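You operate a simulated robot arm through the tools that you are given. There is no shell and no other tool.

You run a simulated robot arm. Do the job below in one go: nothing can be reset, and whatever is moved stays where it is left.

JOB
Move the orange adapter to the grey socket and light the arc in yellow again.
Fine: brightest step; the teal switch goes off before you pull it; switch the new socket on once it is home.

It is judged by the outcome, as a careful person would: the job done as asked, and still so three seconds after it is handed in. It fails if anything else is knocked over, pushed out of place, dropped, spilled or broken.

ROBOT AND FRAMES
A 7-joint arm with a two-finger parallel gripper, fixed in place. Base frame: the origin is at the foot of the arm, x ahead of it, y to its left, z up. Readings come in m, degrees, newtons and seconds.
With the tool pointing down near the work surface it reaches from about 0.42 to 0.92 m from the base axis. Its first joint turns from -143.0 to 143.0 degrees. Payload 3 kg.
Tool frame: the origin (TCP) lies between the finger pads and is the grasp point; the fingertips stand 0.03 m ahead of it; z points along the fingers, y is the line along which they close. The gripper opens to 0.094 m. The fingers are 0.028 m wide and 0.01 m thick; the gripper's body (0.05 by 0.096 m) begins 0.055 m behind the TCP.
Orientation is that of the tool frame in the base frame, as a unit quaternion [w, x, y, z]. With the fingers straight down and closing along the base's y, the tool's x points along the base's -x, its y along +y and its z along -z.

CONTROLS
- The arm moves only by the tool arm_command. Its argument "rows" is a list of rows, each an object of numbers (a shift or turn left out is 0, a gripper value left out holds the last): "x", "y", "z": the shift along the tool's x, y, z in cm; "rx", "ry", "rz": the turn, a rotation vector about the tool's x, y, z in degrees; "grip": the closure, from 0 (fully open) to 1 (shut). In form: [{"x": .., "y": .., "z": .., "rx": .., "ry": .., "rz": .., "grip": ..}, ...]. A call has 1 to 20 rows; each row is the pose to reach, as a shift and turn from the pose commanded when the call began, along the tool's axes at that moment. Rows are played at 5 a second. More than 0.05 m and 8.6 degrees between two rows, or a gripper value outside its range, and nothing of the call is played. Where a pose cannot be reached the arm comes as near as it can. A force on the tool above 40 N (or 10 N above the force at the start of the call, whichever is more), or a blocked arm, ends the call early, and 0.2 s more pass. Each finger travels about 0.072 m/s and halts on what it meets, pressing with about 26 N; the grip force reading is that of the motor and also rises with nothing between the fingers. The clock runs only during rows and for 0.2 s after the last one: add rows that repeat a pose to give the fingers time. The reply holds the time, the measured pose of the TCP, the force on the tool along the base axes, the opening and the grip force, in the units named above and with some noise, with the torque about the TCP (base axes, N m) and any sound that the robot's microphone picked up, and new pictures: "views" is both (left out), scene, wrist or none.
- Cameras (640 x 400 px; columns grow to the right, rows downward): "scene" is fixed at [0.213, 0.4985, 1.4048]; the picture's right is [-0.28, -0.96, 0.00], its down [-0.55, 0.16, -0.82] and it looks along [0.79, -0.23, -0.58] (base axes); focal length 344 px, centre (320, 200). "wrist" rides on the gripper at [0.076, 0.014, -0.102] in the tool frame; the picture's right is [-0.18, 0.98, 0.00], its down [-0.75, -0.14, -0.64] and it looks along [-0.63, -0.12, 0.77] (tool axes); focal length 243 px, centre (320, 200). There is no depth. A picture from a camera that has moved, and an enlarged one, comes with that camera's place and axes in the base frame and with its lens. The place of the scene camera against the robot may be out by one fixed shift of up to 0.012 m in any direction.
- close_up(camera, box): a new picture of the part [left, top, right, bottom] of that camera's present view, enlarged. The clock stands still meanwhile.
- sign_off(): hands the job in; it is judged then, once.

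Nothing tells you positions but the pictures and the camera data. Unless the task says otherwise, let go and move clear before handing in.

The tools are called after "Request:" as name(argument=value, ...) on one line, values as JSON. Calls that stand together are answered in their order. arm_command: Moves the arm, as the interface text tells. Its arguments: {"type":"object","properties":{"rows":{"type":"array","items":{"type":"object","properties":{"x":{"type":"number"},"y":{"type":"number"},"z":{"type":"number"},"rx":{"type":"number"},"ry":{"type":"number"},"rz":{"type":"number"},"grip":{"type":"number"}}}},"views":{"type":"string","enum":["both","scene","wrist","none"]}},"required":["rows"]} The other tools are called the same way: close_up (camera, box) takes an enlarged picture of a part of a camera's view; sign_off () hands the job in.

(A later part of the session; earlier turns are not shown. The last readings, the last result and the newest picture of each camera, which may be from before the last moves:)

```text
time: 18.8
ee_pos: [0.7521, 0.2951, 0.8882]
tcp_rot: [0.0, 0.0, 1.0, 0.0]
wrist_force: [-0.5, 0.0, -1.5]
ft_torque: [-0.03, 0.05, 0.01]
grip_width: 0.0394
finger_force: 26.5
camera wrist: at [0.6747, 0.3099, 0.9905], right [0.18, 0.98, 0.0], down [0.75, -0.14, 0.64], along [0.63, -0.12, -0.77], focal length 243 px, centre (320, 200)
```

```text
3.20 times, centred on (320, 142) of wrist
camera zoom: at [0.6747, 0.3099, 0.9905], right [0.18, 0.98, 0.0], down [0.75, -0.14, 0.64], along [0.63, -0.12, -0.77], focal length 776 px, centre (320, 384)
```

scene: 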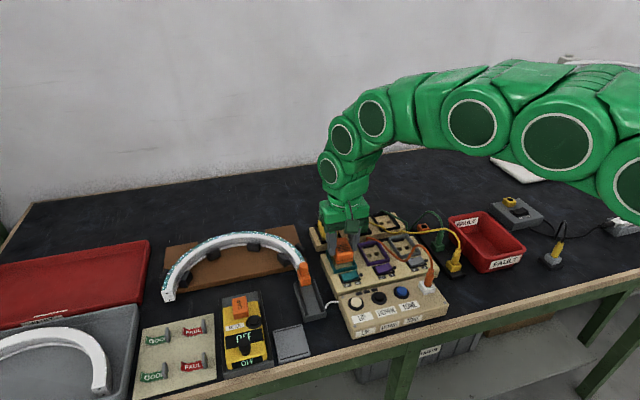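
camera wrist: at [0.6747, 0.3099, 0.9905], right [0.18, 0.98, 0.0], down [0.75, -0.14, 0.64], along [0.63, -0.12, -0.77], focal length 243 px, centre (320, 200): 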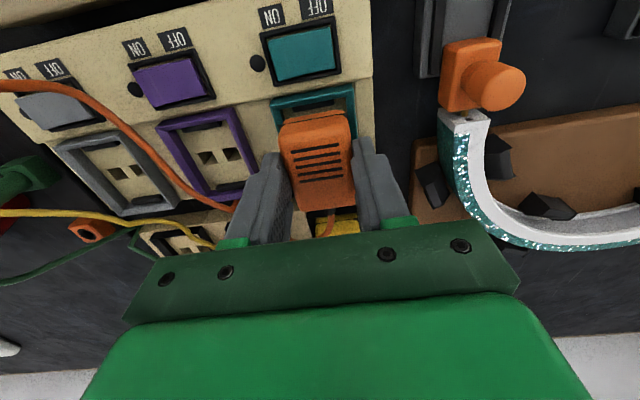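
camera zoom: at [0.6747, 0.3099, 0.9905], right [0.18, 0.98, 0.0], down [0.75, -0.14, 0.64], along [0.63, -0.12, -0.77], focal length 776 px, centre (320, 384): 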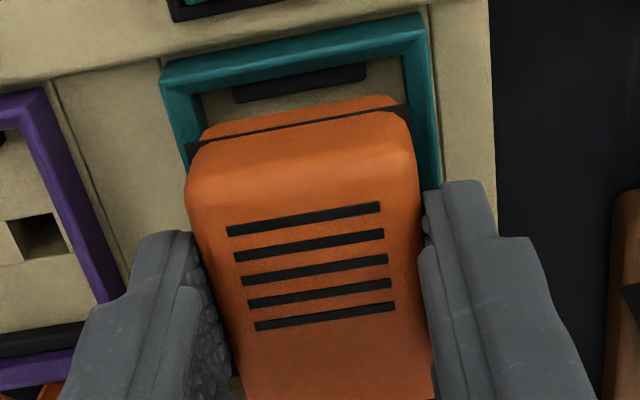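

The adapter is out of the teal socket and held firmly. I'll lift it well clear and carry it 16 cm across to above the grey socket.

Request:
arm_command(rows=[{"z": -3, "grip": 1}, {"z": -6, "grip": 1}, {"z": -8, "y": -1, "grip": 1}, {"z": -8, "y": -4, "grip": 1}, {"z": -8, "y": -7, "grip": 1}, {"z": -8, "y": -10, "grip": 1}, {"z": -8, "y": -13, "grip": 1}, {"z": -8, "y": -16, "grip": 1}, {"z": -8, "y": -16, "grip": 1}, {"z": -8, "y": -16, "grip": 1}])

Request:
close_up(camera="scene", box=[310, 195, 450, 320])

Request:
close_up(camera="wrist", box=[220, 60, 420, 185])

```text
time: 21.0
ee_pos: [0.7539, 0.1348, 0.9703]
tcp_rot: [0.0, 0.0, 1.0, 0.0]
wrist_force: [-0.4, -0.7, -1.6]
ft_torque: [-0.02, -0.01, 0.02]
grip_width: 0.0395
finger_force: 25.7
camera wrist: at [0.6757, 0.1504, 1.0721], right [0.18, 0.98, 0.0], down [0.75, -0.14, 0.64], along [0.63, -0.12, -0.77], focal length 243 px, centre (320, 200)
```

scene: 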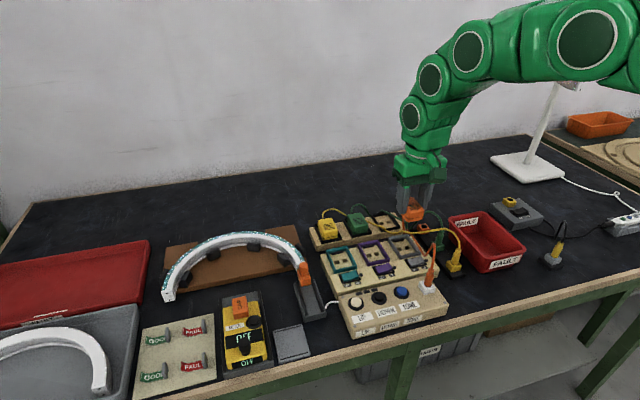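
wrist: 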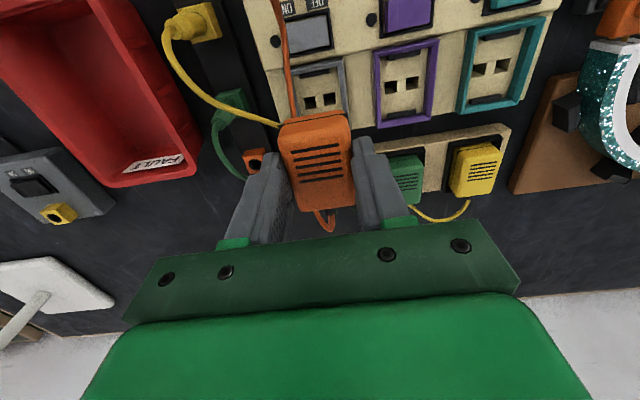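

```text
3.20 times, centred on (380, 258) of scene
camera zoom: at [0.213, 0.4985, 1.4048], right [-0.28, -0.96, 0.0], down [-0.55, 0.16, -0.82], along [0.79, -0.23, -0.58], focal length 1102 px, centre (128, 16)
```

zoom: 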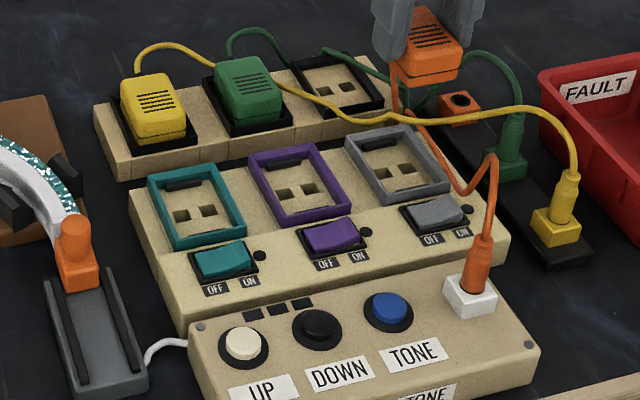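

```text
3.20 times, centred on (320, 122) of wrist
camera zoom: at [0.6757, 0.1504, 1.0721], right [0.18, 0.98, 0.0], down [0.75, -0.14, 0.64], along [0.63, -0.12, -0.77], focal length 776 px, centre (320, 448)
```

zoom: 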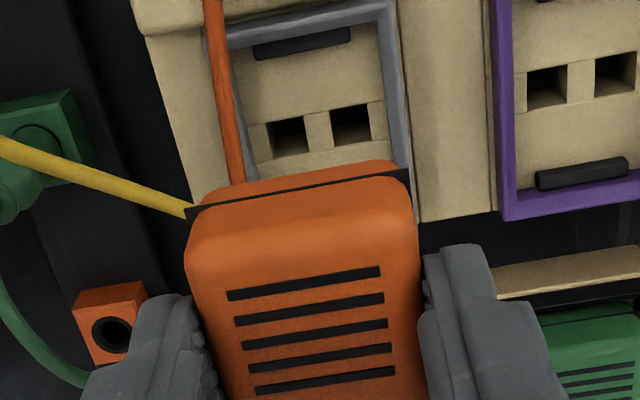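

The adapter is now over the grey socket and lines up with the slots to within a millimetre or two. I'll lower it to just above the surround and check before inserting.

Request:
arm_command(rows=[{"z": 2, "grip": 1}, {"z": 4, "grip": 1}, {"z": 5.5, "grip": 1}, {"z": 6.5, "grip": 1}, {"z": 6.5, "grip": 1}])

Request:
close_up(camera="scene", box=[360, 215, 460, 278])

Request:
close_up(camera="wrist", box=[220, 60, 420, 185])

```text
time: 22.2
ee_pos: [0.7511, 0.1358, 0.9029]
tcp_rot: [0.0, 0.001, 1.0, 0.0]
wrist_force: [0.4, -0.2, -1.3]
ft_torque: [0.01, 0.05, 0.01]
grip_width: 0.0389
finger_force: 25.0
camera wrist: at [0.6745, 0.1497, 1.0053], right [0.18, 0.98, 0.0], down [0.75, -0.14, 0.64], along [0.63, -0.12, -0.77], focal length 243 px, centre (320, 200)
```

scene: 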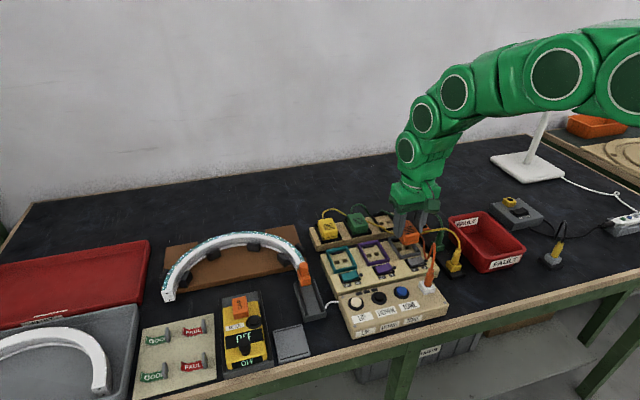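
wrist: 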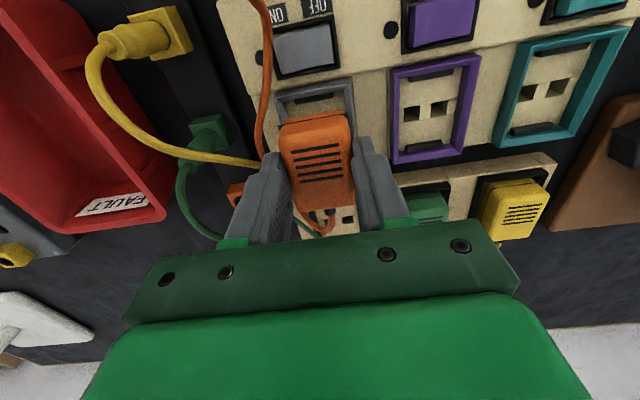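

```text
6.35 times, centred on (410, 246) of scene
camera zoom: at [0.213, 0.4985, 1.4048], right [-0.28, -0.96, 0.0], down [-0.55, 0.16, -0.82], along [0.79, -0.23, -0.58], focal length 2187 px, centre (-251, -95)
```

zoom: 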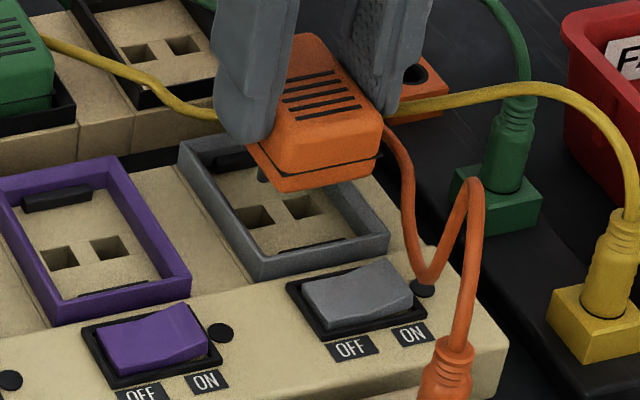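

```text
3.20 times, centred on (320, 122) of wrist
camera zoom: at [0.6745, 0.1497, 1.0053], right [0.18, 0.98, 0.0], down [0.75, -0.14, 0.64], along [0.63, -0.12, -0.77], focal length 776 px, centre (320, 448)
```

zoom: 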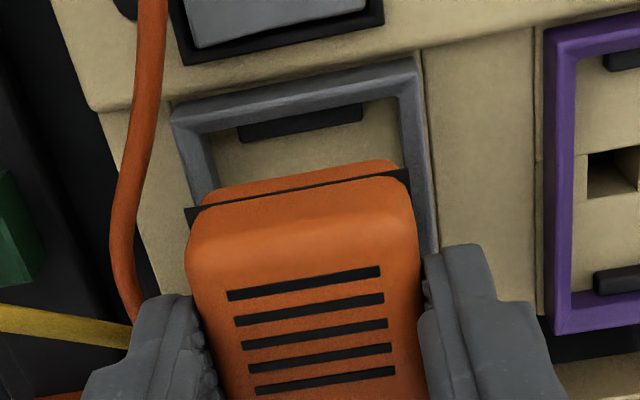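

The grey surround and adapter line up to within about a millimetre, and the cable hangs to the -y side, clear of the socket. I'll push down in small steps.

Request:
arm_command(rows=[{"z": 0.6, "grip": 1}, {"z": 1.1, "grip": 1}, {"z": 1.5, "grip": 1}, {"z": 1.9, "grip": 1}, {"z": 2.2, "grip": 1}, {"z": 2.2, "grip": 1}])

Request:
close_up(camera="scene", box=[360, 215, 460, 278])

Request:
close_up(camera="wrist", box=[220, 60, 420, 185])

```text
time: 23.6
ee_pos: [0.7522, 0.1351, 0.8824]
tcp_rot: [0.0, 0.0, 1.0, 0.0]
wrist_force: [-0.5, 0.5, -0.6]
ft_torque: [-0.02, 0.03, -0.01]
grip_width: 0.0393
finger_force: 26.5
camera wrist: at [0.6753, 0.1496, 0.9836], right [0.18, 0.98, 0.0], down [0.75, -0.14, 0.64], along [0.63, -0.12, -0.77], focal length 243 px, centre (320, 200)
```

scene: 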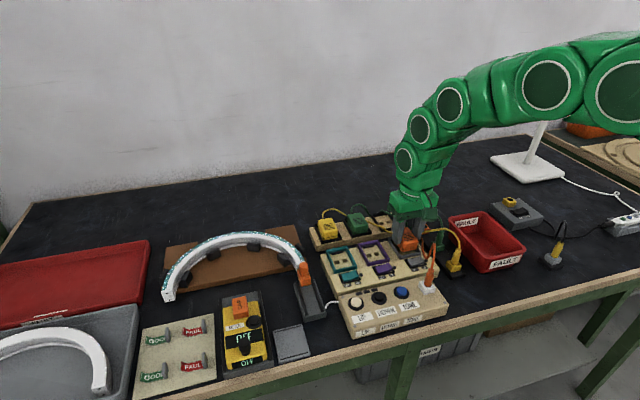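
wrist: 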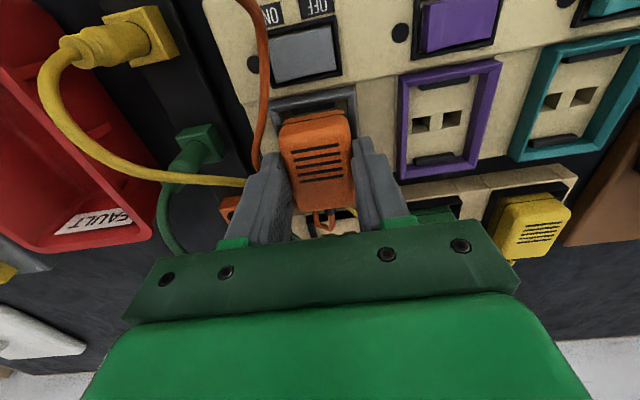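

```text
6.35 times, centred on (410, 246) of scene
camera zoom: at [0.213, 0.4985, 1.4048], right [-0.28, -0.96, 0.0], down [-0.55, 0.16, -0.82], along [0.79, -0.23, -0.58], focal length 2187 px, centre (-251, -95)
```

zoom: 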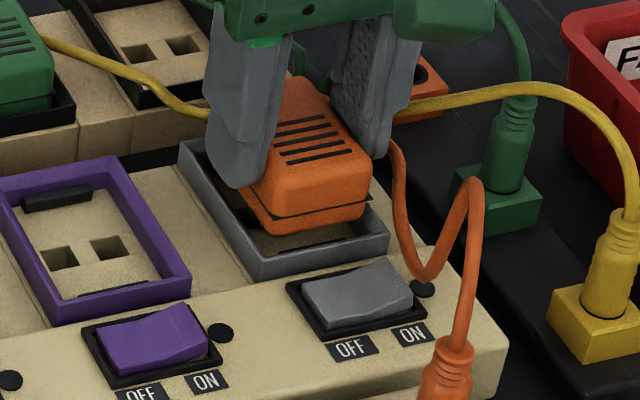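

```text
3.20 times, centred on (320, 122) of wrist
camera zoom: at [0.6753, 0.1496, 0.9836], right [0.18, 0.98, 0.0], down [0.75, -0.14, 0.64], along [0.63, -0.12, -0.77], focal length 776 px, centre (320, 448)
```

zoom: 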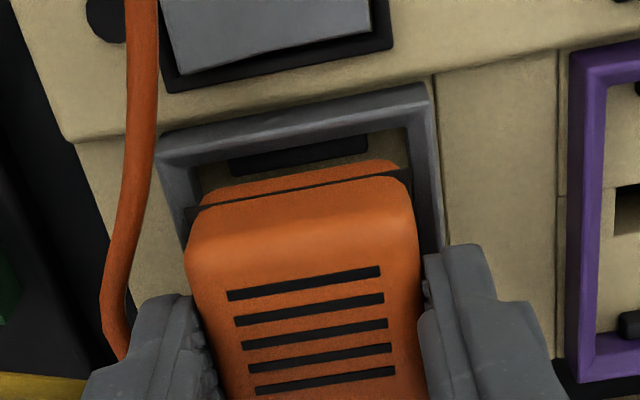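

There is no contact force so far and it looks central in the surround. I'll continue down the last 13 mm gently.

Request:
arm_command(rows=[{"z": 0.3, "grip": 1}, {"z": 0.6, "grip": 1}, {"z": 0.9, "grip": 1}, {"z": 1.1, "grip": 1}, {"z": 1.3, "grip": 1}, {"z": 1.3, "grip": 1}])

Request:
close_up(camera="scene", box=[360, 215, 460, 278])

Request:
close_up(camera="wrist", box=[220, 60, 420, 185])

```text
time: 25.0
ee_pos: [0.7521, 0.1358, 0.8692]
tcp_rot: [0.001, 0.0, 1.0, 0.0]
wrist_force: [-6.1, -0.4, 16.1]
ft_torque: [-0.04, 0.13, -0.01]
grip_width: 0.0392
finger_force: 26.3
camera wrist: at [0.6749, 0.1501, 0.9711], right [0.18, 0.98, 0.0], down [0.75, -0.14, 0.64], along [0.63, -0.12, -0.77], focal length 243 px, centre (320, 200)
```

scene: 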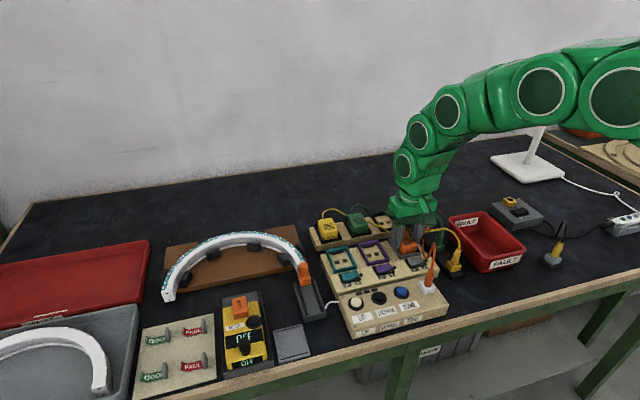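
wrist: 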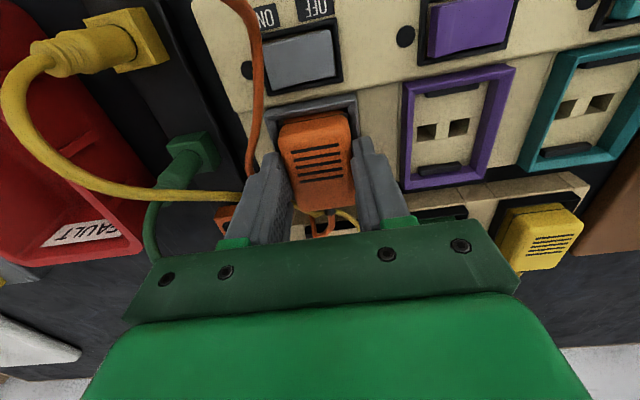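

```text
6.35 times, centred on (410, 246) of scene
camera zoom: at [0.213, 0.4985, 1.4048], right [-0.28, -0.96, 0.0], down [-0.55, 0.16, -0.82], along [0.79, -0.23, -0.58], focal length 2187 px, centre (-251, -95)
```

zoom: 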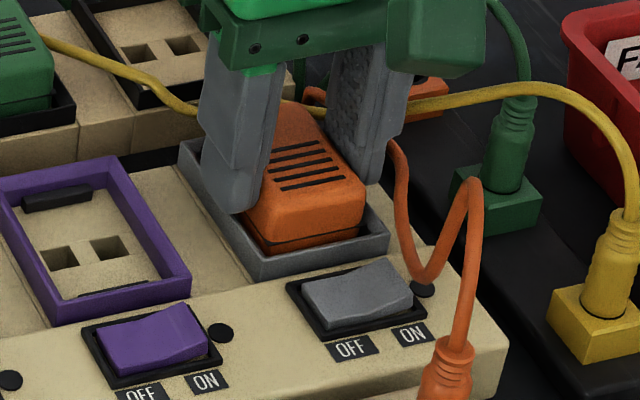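

```text
3.20 times, centred on (320, 122) of wrist
camera zoom: at [0.6749, 0.1501, 0.9711], right [0.18, 0.98, 0.0], down [0.75, -0.14, 0.64], along [0.63, -0.12, -0.77], focal length 776 px, centre (320, 448)
```

zoom: 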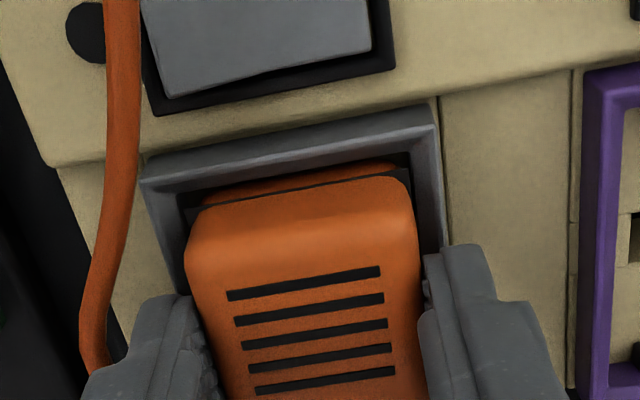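

The adapter looks seated, with 16 N upward on the tool and the same picture as when it sat in teal. I'll press another 2 mm to make sure it is fully home.

Request:
arm_command(rows=[{"z": 0.1, "grip": 1}, {"z": 0.2, "grip": 1}, {"z": 0.3, "grip": 1}, {"z": 0.3, "grip": 1}], views="none")

Request:
close_up(camera="scene", box=[360, 215, 460, 278])

Request:
close_up(camera="wrist", box=[220, 80, 420, 205])

```text
time: 26.0
ee_pos: [0.752, 0.1361, 0.8672]
tcp_rot: [0.002, 0.0, 1.0, 0.0]
wrist_force: [-2.4, 5.2, 39.5]
ft_torque: [-0.06, 0.29, 0.01]
grip_width: 0.0396
finger_force: 25.9
```

```text
6.35 times, centred on (410, 246) of scene
camera zoom: at [0.213, 0.4985, 1.4048], right [-0.28, -0.96, 0.0], down [-0.55, 0.16, -0.82], along [0.79, -0.23, -0.58], focal length 2187 px, centre (-251, -95)
```

zoom: 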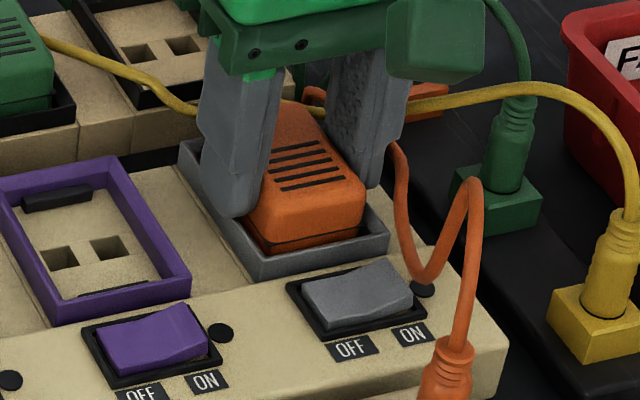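

```text
3.20 times, centred on (320, 142) of wrist
camera zoom: at [0.6749, 0.15, 0.9687], right [0.18, 0.98, 0.0], down [0.75, -0.14, 0.64], along [0.63, -0.12, -0.77], focal length 776 px, centre (320, 384)
```

zoom: 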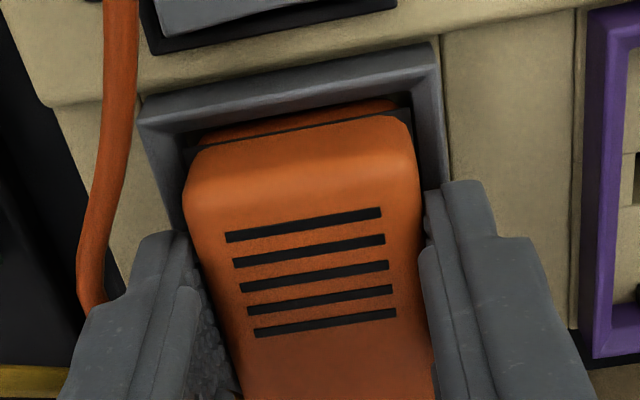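

The force is now about 40 N, so it is against a stop. I'll compare more closely with how it sat in the teal socket.

Request:
close_up(camera="scene", box=[375, 225, 435, 262])

Request:
close_up(camera="wrist", box=[255, 90, 365, 159])

```text
10.67 times, centred on (405, 244) of scene
camera zoom: at [0.213, 0.4985, 1.4048], right [-0.28, -0.96, 0.0], down [-0.55, 0.16, -0.82], along [0.79, -0.23, -0.58], focal length 3674 px, centre (-587, -264)
```

zoom: 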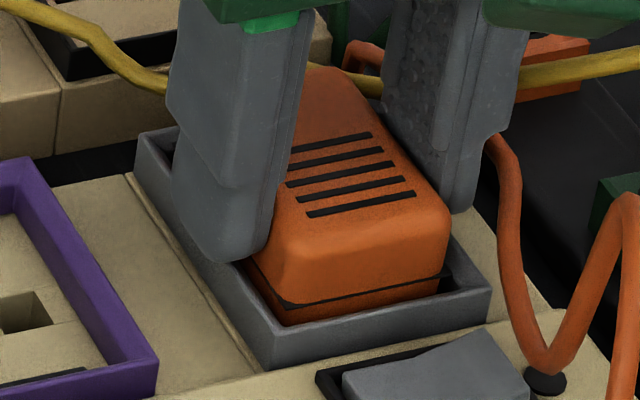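

```text
5.80 times, centred on (310, 124) of wrist
camera zoom: at [0.6749, 0.15, 0.9687], right [0.18, 0.98, 0.0], down [0.75, -0.14, 0.64], along [0.63, -0.12, -0.77], focal length 1406 px, centre (378, 638)
```

zoom: 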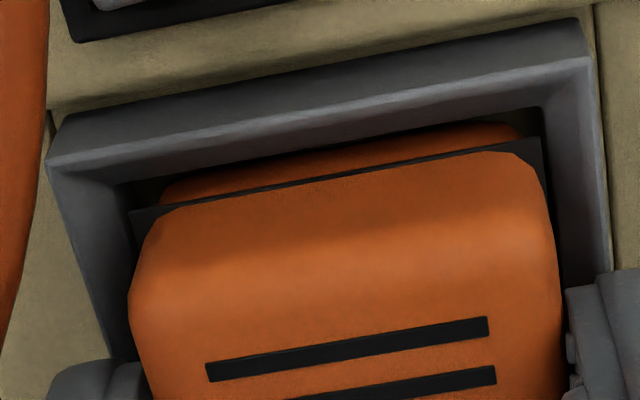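

It looks seated the same way as it did in teal. I'll take the load off, open the fingers just enough to clear it, and lift away.

Request:
arm_command(rows=[{"z": -0.2, "grip": 1}, {"z": -0.25, "grip": 0.7}, {"z": -0.25, "grip": 0.45}, {"z": -0.25, "grip": 0.45}, {"z": -0.25, "grip": 0.45}], views="both")

Request:
close_up(camera="wrist", box=[220, 80, 420, 205])

Request:
close_up(camera="scene", box=[360, 215, 460, 278])

```text
time: 27.2
ee_pos: [0.7519, 0.1363, 0.8682]
tcp_rot: [0.0, 0.0, 1.0, 0.0]
wrist_force: [0.3, 0.9, 0.4]
ft_torque: [0.01, -0.02, -0.02]
grip_width: 0.0516
finger_force: 0.1
camera wrist: at [0.6746, 0.1504, 0.9697], right [0.18, 0.98, 0.0], down [0.75, -0.14, 0.64], along [0.63, -0.12, -0.77], focal length 243 px, centre (320, 200)
```

scene: 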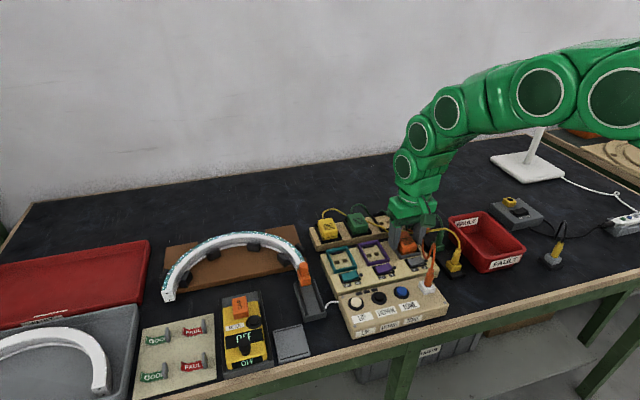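
wrist: 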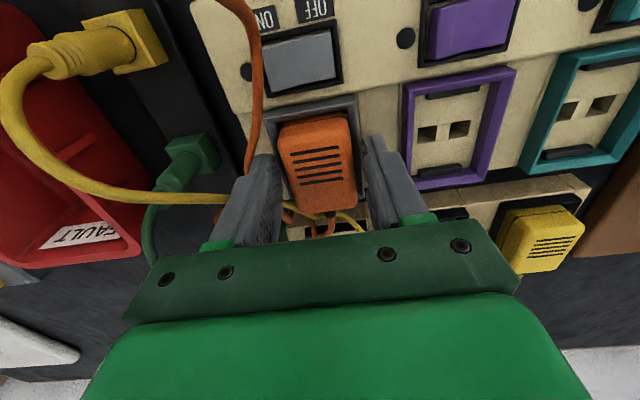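

```text
3.20 times, centred on (320, 142) of wrist
camera zoom: at [0.6746, 0.1504, 0.9697], right [0.18, 0.98, 0.0], down [0.75, -0.14, 0.64], along [0.63, -0.12, -0.77], focal length 776 px, centre (320, 384)
```

zoom: 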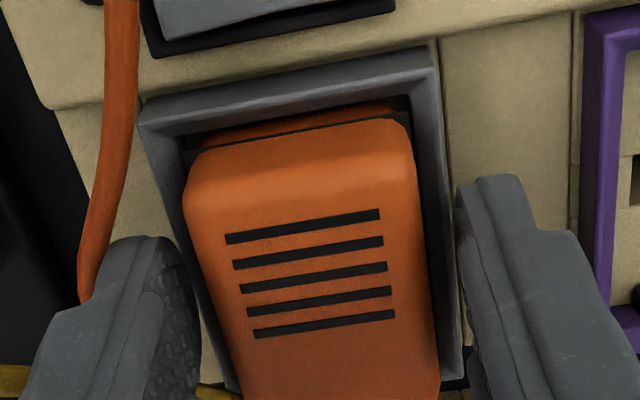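

```text
6.35 times, centred on (410, 246) of scene
camera zoom: at [0.213, 0.4985, 1.4048], right [-0.28, -0.96, 0.0], down [-0.55, 0.16, -0.82], along [0.79, -0.23, -0.58], focal length 2187 px, centre (-251, -95)
```

zoom: 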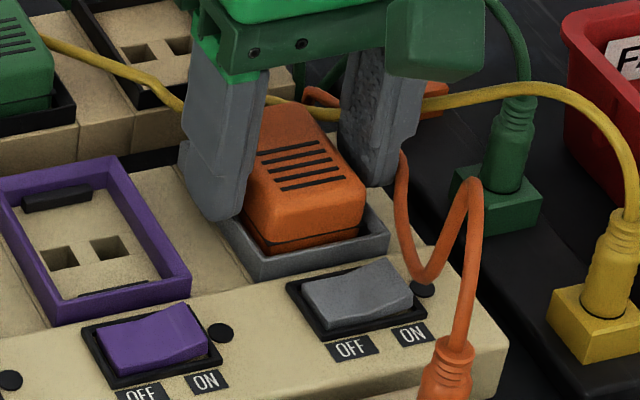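

The adapter is released and free of the fingers, but it may sit a millimetre or two higher than it did in teal. I'll lift away and check how it is seated from a clearer view.

Request:
arm_command(rows=[{"z": -1.5, "grip": 0.45}, {"z": -4, "grip": 0.45}, {"z": -8, "x": 1, "grip": 0.45}, {"z": -11, "x": 4, "grip": 0.3}, {"z": -13, "x": 6, "grip": 0.2}, {"z": -13, "x": 6, "grip": 0.2}], views="both")

Request:
close_up(camera="scene", box=[370, 215, 450, 265])

Request:
close_up(camera="scene", box=[310, 200, 470, 300])

Request:
close_up(camera="wrist", box=[220, 100, 420, 225])

```text
time: 28.6
ee_pos: [0.6923, 0.1342, 0.9976]
tcp_rot: [0.0, 0.001, 1.0, 0.0]
wrist_force: [0.1, -0.2, 0.3]
ft_torque: [-0.02, -0.02, -0.01]
grip_width: 0.0753
finger_force: 0.0
camera wrist: at [0.6147, 0.1481, 1.1], right [0.18, 0.98, 0.0], down [0.75, -0.14, 0.64], along [0.63, -0.12, -0.77], focal length 243 px, centre (320, 200)
```

scene: 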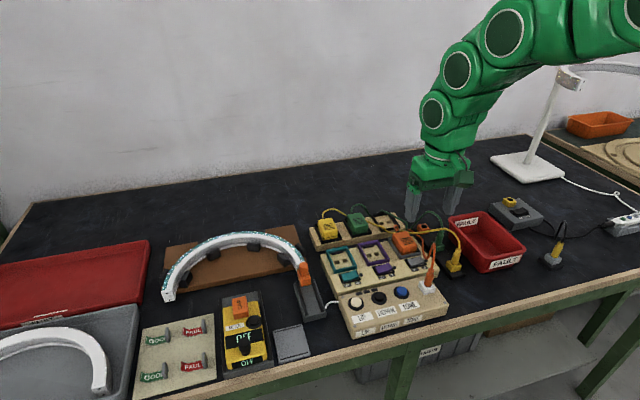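
wrist: 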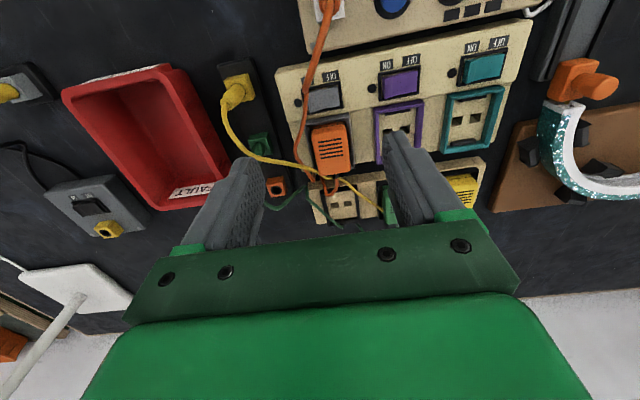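

```text
8.00 times, centred on (410, 240) of scene
camera zoom: at [0.213, 0.4985, 1.4048], right [-0.28, -0.96, 0.0], down [-0.55, 0.16, -0.82], along [0.79, -0.23, -0.58], focal length 2755 px, centre (-400, -120)
```

zoom: 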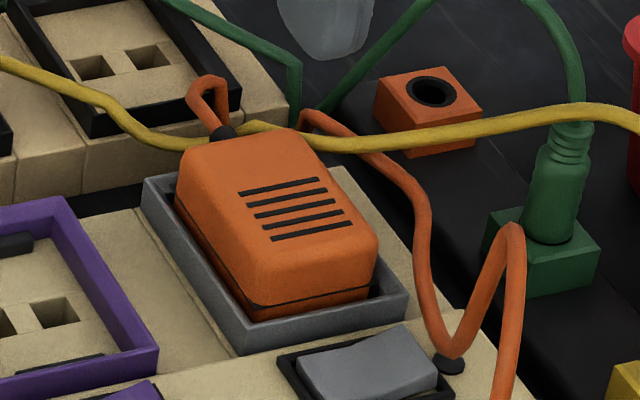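

```text
4.00 times, centred on (390, 250) of scene
camera zoom: at [0.213, 0.4985, 1.4048], right [-0.28, -0.96, 0.0], down [-0.55, 0.16, -0.82], along [0.79, -0.23, -0.58], focal length 1378 px, centre (40, 0)
```

zoom: 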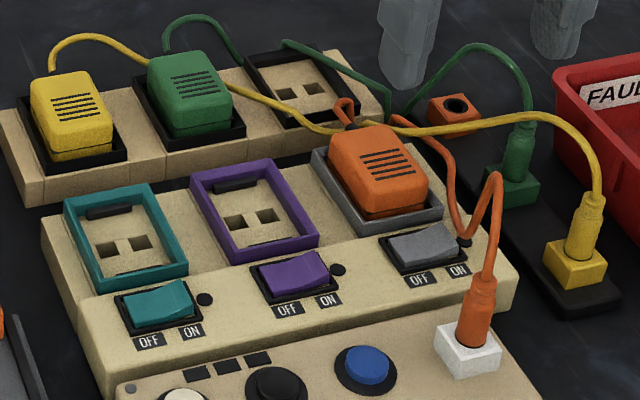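

```text
3.20 times, centred on (320, 162) of wrist
camera zoom: at [0.6147, 0.1481, 1.1], right [0.18, 0.98, 0.0], down [0.75, -0.14, 0.64], along [0.63, -0.12, -0.77], focal length 776 px, centre (320, 320)
```

zoom: 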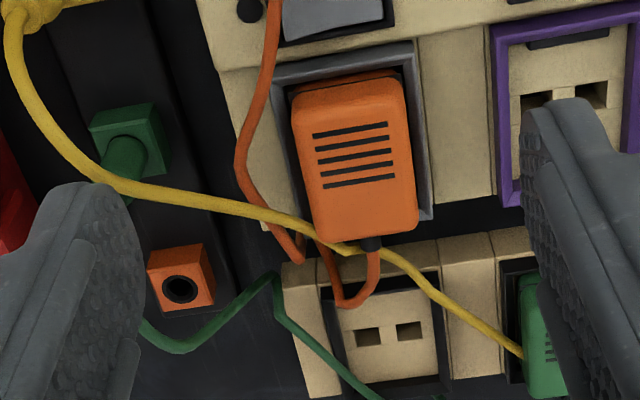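

The adapter's position in the grey surround now matches the earlier view of it seated in teal to within about half a millimetre. To be sure it is home, I'll press its top gently with closed fingers before switching on.

Request:
arm_command(rows=[{"x": -2, "z": 1, "grip": 0.7}, {"x": -4, "z": 3, "grip": 1}, {"x": -5.9, "z": 6, "grip": 1}, {"x": -5.9, "z": 9, "grip": 1}, {"x": -5.9, "z": 10.3, "grip": 1}, {"x": -5.9, "z": 10.9, "grip": 1}, {"x": -5.9, "z": 11.2, "grip": 1}, {"x": -5.9, "z": 11.4, "grip": 1}], views="scene")

```text
time: 30.4
ee_pos: [0.7514, 0.1346, 0.8846]
tcp_rot: [0.001, 0.0, 1.0, 0.0]
wrist_force: [-4.1, -1.5, 13.1]
ft_torque: [-0.05, 0.16, -0.01]
grip_width: 0.0
finger_force: 25.4
```

scene: 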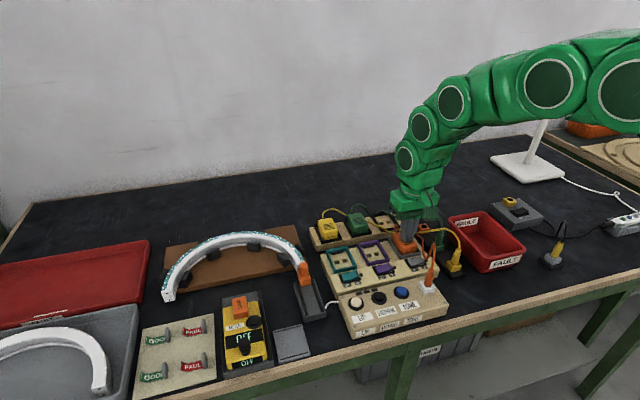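

Contact is at top height 0.855, which matches the seated height. I'll press a little harder to confirm it does not move.

Request:
arm_command(rows=[{"z": 0.15, "grip": 1}, {"z": 0.25, "grip": 1}, {"z": 0.25, "grip": 1}], views="none")

```text
time: 30.9
ee_pos: [0.7526, 0.1347, 0.8853]
tcp_rot: [0.002, 0.0, 1.0, 0.0]
wrist_force: [0.3, 0.2, 1.6]
ft_torque: [0.0, -0.06, -0.02]
grip_width: 0.0002
finger_force: 25.9
stopped in row 2: the force on the tool passed its limit at 43 N (the readings are from after the stop); the commanded pose is now the measured one
```

The press reached 43 N with no movement, so the adapter is home. Next I'll rise and move over the ON (-y) half of the grey rocker, checking where the cable hangs.

Request:
arm_command(rows=[{"z": -2, "grip": 1}, {"z": -5, "grip": 1}, {"z": -7, "x": 2, "grip": 1}, {"z": -7, "x": 5.3, "y": -0.9, "grip": 1}, {"z": -7, "x": 5.3, "y": -0.9, "grip": 1}])

Request:
close_up(camera="wrist", box=[220, 60, 420, 185])

Request:
close_up(camera="scene", box=[360, 220, 460, 283])

```text
time: 32.1
ee_pos: [0.6983, 0.1257, 0.9529]
tcp_rot: [0.001, 0.0, 1.0, 0.0]
wrist_force: [0.2, 0.0, -0.6]
ft_torque: [0.03, -0.03, -0.04]
grip_width: 0.0001
finger_force: 25.5
camera wrist: at [0.6208, 0.1398, 1.0553], right [0.18, 0.98, 0.0], down [0.75, -0.14, 0.64], along [0.63, -0.12, -0.77], focal length 243 px, centre (320, 200)
```

scene: 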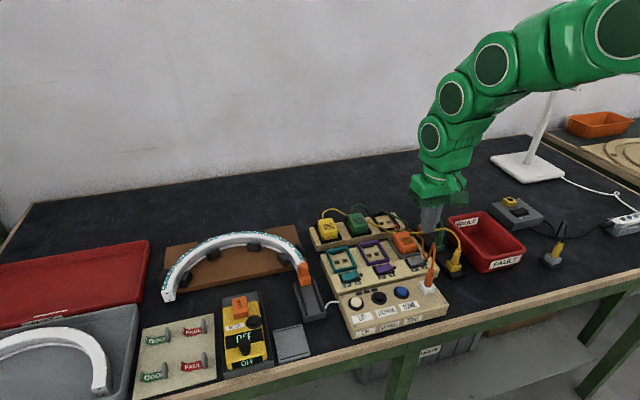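
wrist: 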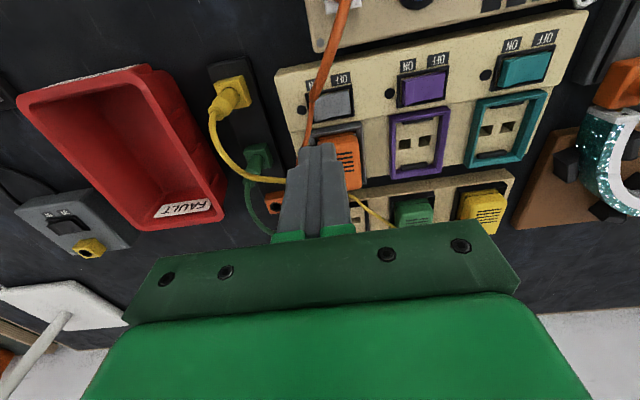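

```text
3.20 times, centred on (320, 122) of wrist
camera zoom: at [0.6208, 0.1398, 1.0553], right [0.18, 0.98, 0.0], down [0.75, -0.14, 0.64], along [0.63, -0.12, -0.77], focal length 776 px, centre (320, 448)
```

zoom: 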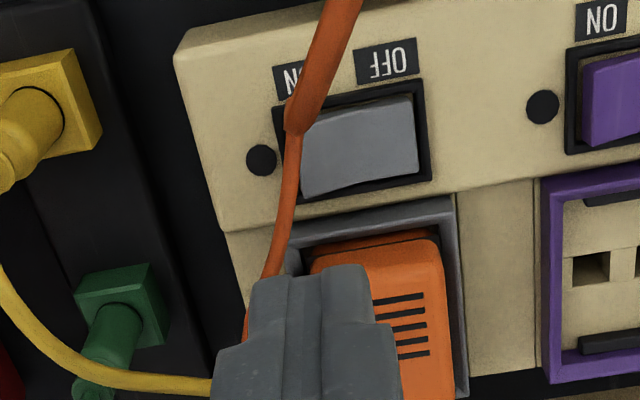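

```text
6.35 times, centred on (410, 252) of scene
camera zoom: at [0.213, 0.4985, 1.4048], right [-0.28, -0.96, 0.0], down [-0.55, 0.16, -0.82], along [0.79, -0.23, -0.58], focal length 2187 px, centre (-251, -127)
```

zoom: 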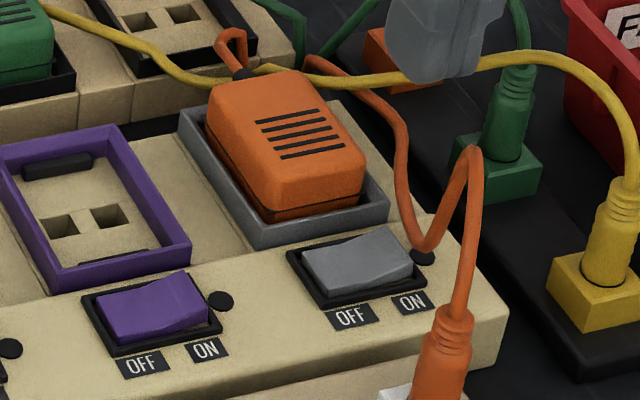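

The orange cable dips close to the ON edge of the grey rocker, near y 0.112. I'll open the fingers slightly and press with only the -y finger, about 10 mm wide, so the cable stays clear.

Request:
arm_command(rows=[{"y": 1, "grip": 0.85}, {"x": -0.15, "y": 2.1, "grip": 0.68}, {"x": -0.15, "y": 2.1, "z": 2, "grip": 0.68}, {"x": -0.15, "y": 2.1, "z": 4, "grip": 0.68}, {"x": -0.15, "y": 2.1, "z": 6, "grip": 0.68}, {"x": -0.15, "y": 2.1, "z": 6, "grip": 0.68}])

Request:
close_up(camera="wrist", box=[220, 60, 420, 185])

Request:
close_up(camera="scene", box=[360, 220, 460, 283])

```text
time: 33.5
ee_pos: [0.6996, 0.1475, 0.8954]
tcp_rot: [0.0, 0.0, 1.0, 0.001]
wrist_force: [0.0, 0.0, -0.2]
ft_torque: [0.0, -0.01, -0.03]
grip_width: 0.0298
finger_force: 0.0
camera wrist: at [0.6225, 0.1612, 0.9965], right [0.18, 0.98, 0.0], down [0.75, -0.14, 0.64], along [0.63, -0.12, -0.77], focal length 243 px, centre (320, 200)
```

scene: 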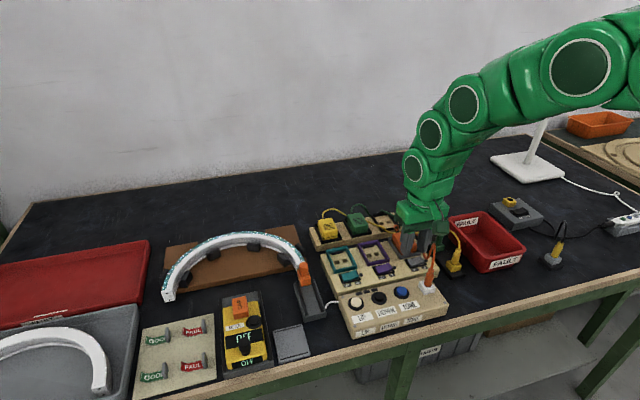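
wrist: 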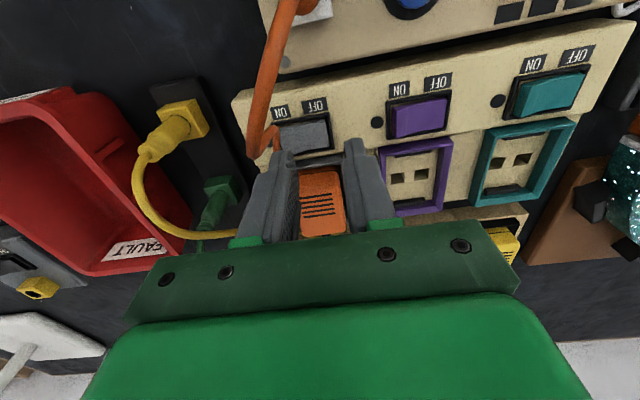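

```text
3.20 times, centred on (320, 122) of wrist
camera zoom: at [0.6225, 0.1612, 0.9965], right [0.18, 0.98, 0.0], down [0.75, -0.14, 0.64], along [0.63, -0.12, -0.77], focal length 776 px, centre (320, 448)
```

zoom: 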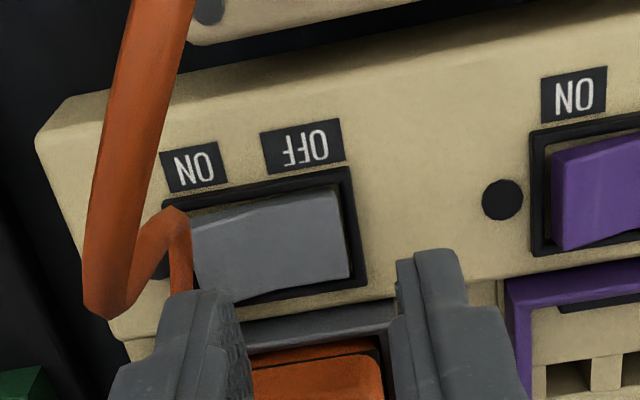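

```text
6.35 times, centred on (410, 252) of scene
camera zoom: at [0.213, 0.4985, 1.4048], right [-0.28, -0.96, 0.0], down [-0.55, 0.16, -0.82], along [0.79, -0.23, -0.58], focal length 2187 px, centre (-251, -127)
```

zoom: 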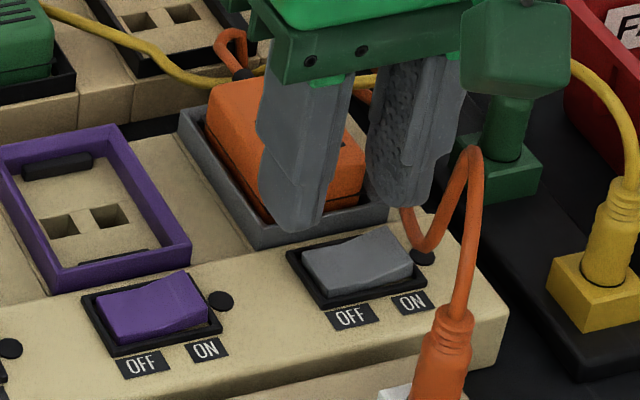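

The -y finger is above the ON half of the grey rocker and the cable is clear of it. I'll press down in small steps until it clicks.

Request:
arm_command(rows=[{"z": 1.0, "grip": 0.68}, {"z": 1.8, "grip": 0.68}, {"z": 2.2, "grip": 0.68}, {"z": 2.45, "grip": 0.68}, {"z": 2.65, "grip": 0.68}, {"z": 2.8, "grip": 0.68}])

Request:
close_up(camera="wrist", box=[220, 60, 420, 185])

Request:
close_up(camera="scene", box=[360, 220, 460, 283])

```text
time: 34.9
ee_pos: [0.7013, 0.1471, 0.8671]
tcp_rot: [0.002, 0.0, 1.0, 0.0]
wrist_force: [-4.1, -0.8, 14.1]
ft_torque: [-0.23, 0.28, -0.17]
grip_width: 0.0303
finger_force: 0.0
heard: click
camera wrist: at [0.6231, 0.1611, 0.9692], right [0.18, 0.98, 0.0], down [0.75, -0.14, 0.64], along [0.63, -0.12, -0.76], focal length 243 px, centre (320, 200)
```

scene: 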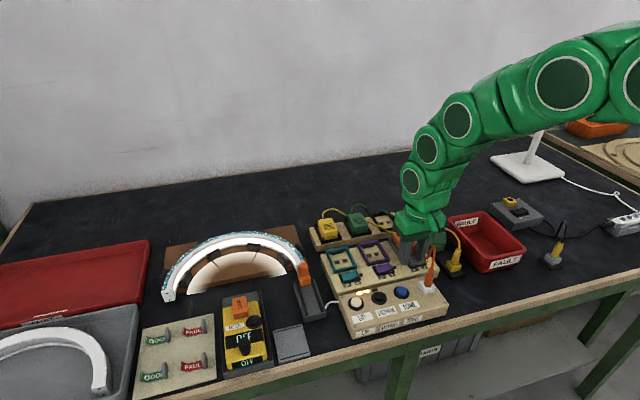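
wrist: 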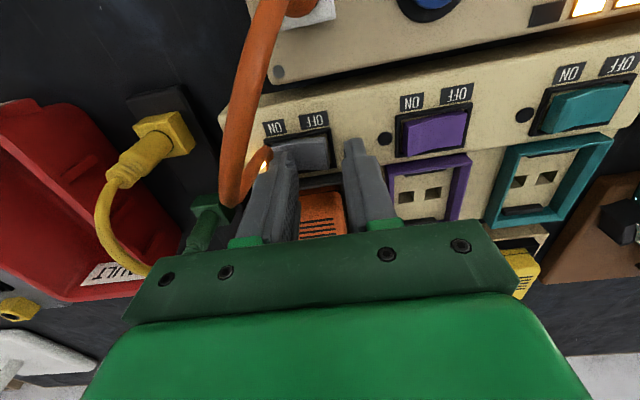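

```text
3.20 times, centred on (320, 122) of wrist
camera zoom: at [0.6231, 0.1611, 0.9692], right [0.18, 0.98, 0.0], down [0.75, -0.14, 0.64], along [0.63, -0.12, -0.76], focal length 776 px, centre (320, 448)
```

zoom: 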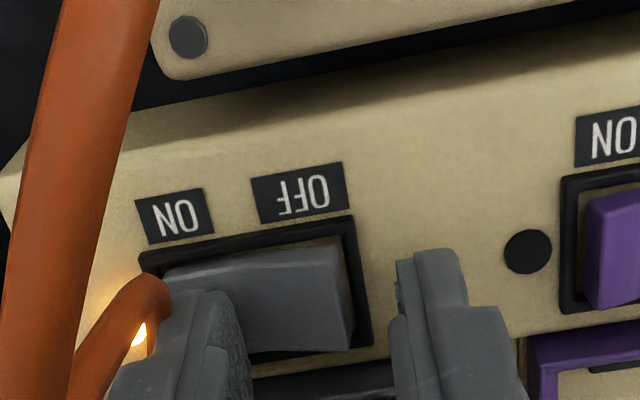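

```text
6.35 times, centred on (410, 252) of scene
camera zoom: at [0.213, 0.4985, 1.4048], right [-0.28, -0.96, 0.0], down [-0.55, 0.16, -0.82], along [0.79, -0.23, -0.58], focal length 2187 px, centre (-251, -127)
```

zoom: 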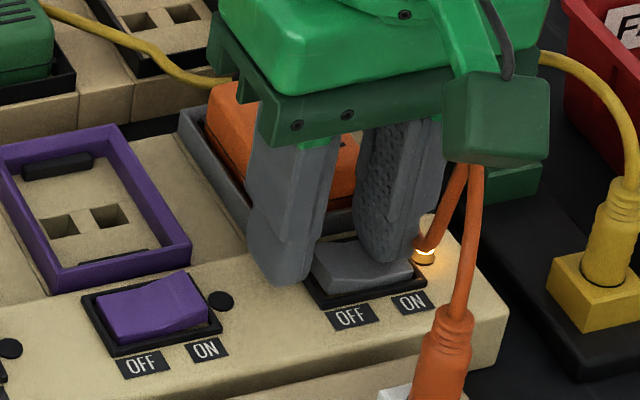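

The grey switch clicked on, its lamp is lit and the arc came back on in white. I'll lift clear and check the brightness lamps on the control box.

Request:
arm_command(rows=[{"z": -1, "grip": 0.68}, {"z": -4, "grip": 0.68}, {"z": -8, "grip": 0.8}, {"z": -11, "x": 2, "y": 2, "grip": 1}, {"z": -11, "x": 5, "y": 4, "grip": 1}, {"z": -11, "x": 7, "y": 6, "grip": 1}, {"z": -11, "x": 7, "y": 6, "grip": 1}])

Request:
close_up(camera="scene", box=[320, 265, 448, 345])

Request:
close_up(camera="scene", box=[140, 210, 340, 335])

Request:
close_up(camera="wrist", box=[220, 20, 420, 145])

Request:
close_up(camera="scene", box=[310, 200, 470, 300])

```text
time: 36.5
ee_pos: [0.6334, 0.2065, 0.9758]
tcp_rot: [0.001, 0.001, 1.0, 0.001]
wrist_force: [0.0, -0.4, -0.3]
ft_torque: [0.04, 0.01, -0.01]
grip_width: 0.0004
finger_force: 25.8
camera wrist: at [0.5542, 0.2212, 1.0777], right [0.18, 0.98, 0.0], down [0.75, -0.14, 0.64], along [0.63, -0.12, -0.77], focal length 243 px, centre (320, 200)
```

scene: 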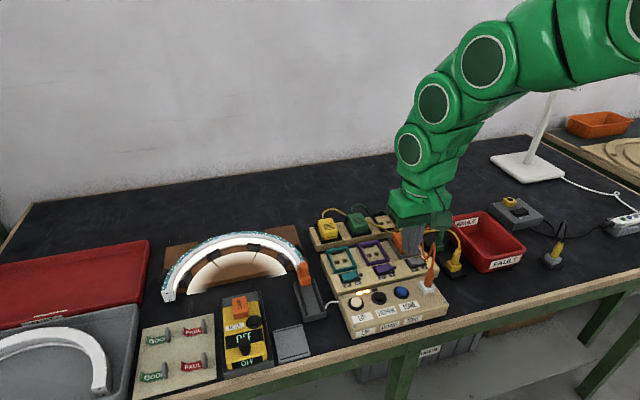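
wrist: 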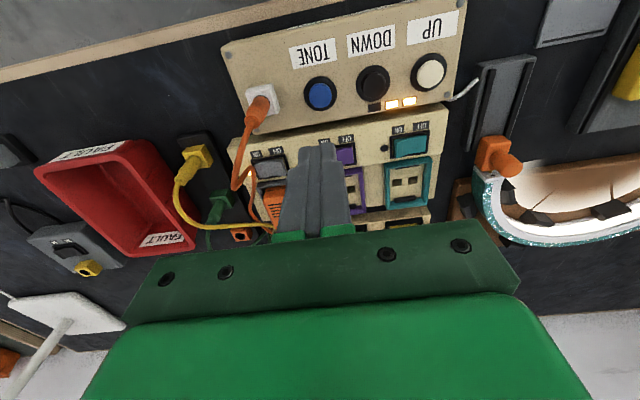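

```text
5.00 times, centred on (384, 305) of scene
camera zoom: at [0.213, 0.4985, 1.4048], right [-0.28, -0.96, 0.0], down [-0.55, 0.16, -0.82], along [0.79, -0.23, -0.58], focal length 1722 px, centre (0, -325)
```

zoom: 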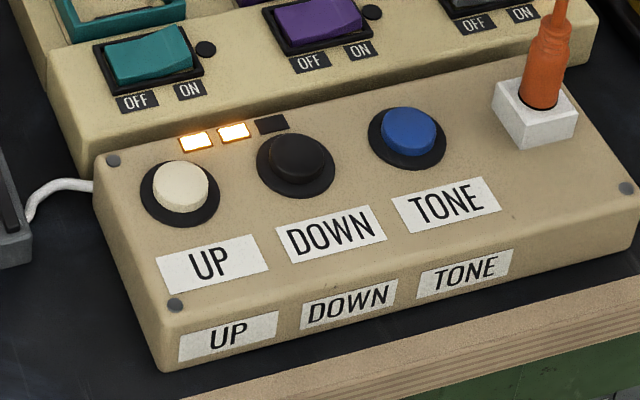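

```text
3.20 times, centred on (240, 272) of scene
camera zoom: at [0.213, 0.4985, 1.4048], right [-0.28, -0.96, 0.0], down [-0.55, 0.16, -0.82], along [0.79, -0.23, -0.58], focal length 1102 px, centre (576, -32)
```

zoom: 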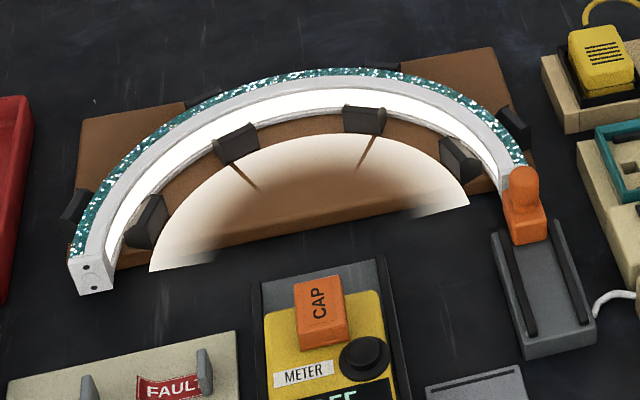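

```text
3.20 times, centred on (320, 82) of wrist
camera zoom: at [0.5542, 0.2212, 1.0777], right [0.18, 0.98, 0.0], down [0.75, -0.14, 0.64], along [0.63, -0.12, -0.77], focal length 776 px, centre (320, 576)
```

zoom: 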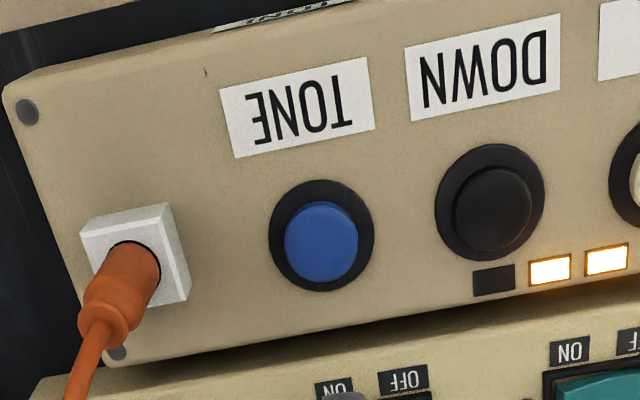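

```text
4.00 times, centred on (390, 250) of scene
camera zoom: at [0.213, 0.4985, 1.4048], right [-0.28, -0.96, 0.0], down [-0.55, 0.16, -0.82], along [0.79, -0.23, -0.58], focal length 1378 px, centre (40, 0)
```

zoom: 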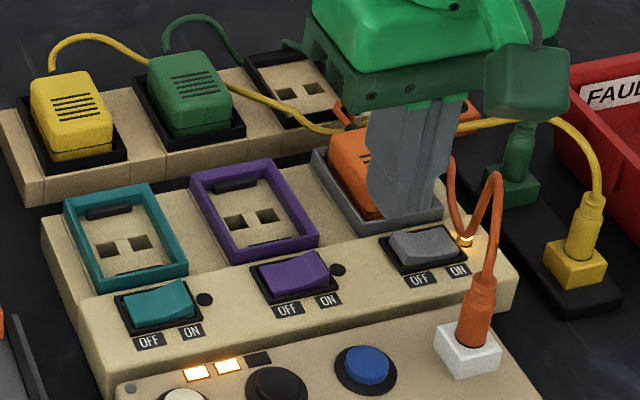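

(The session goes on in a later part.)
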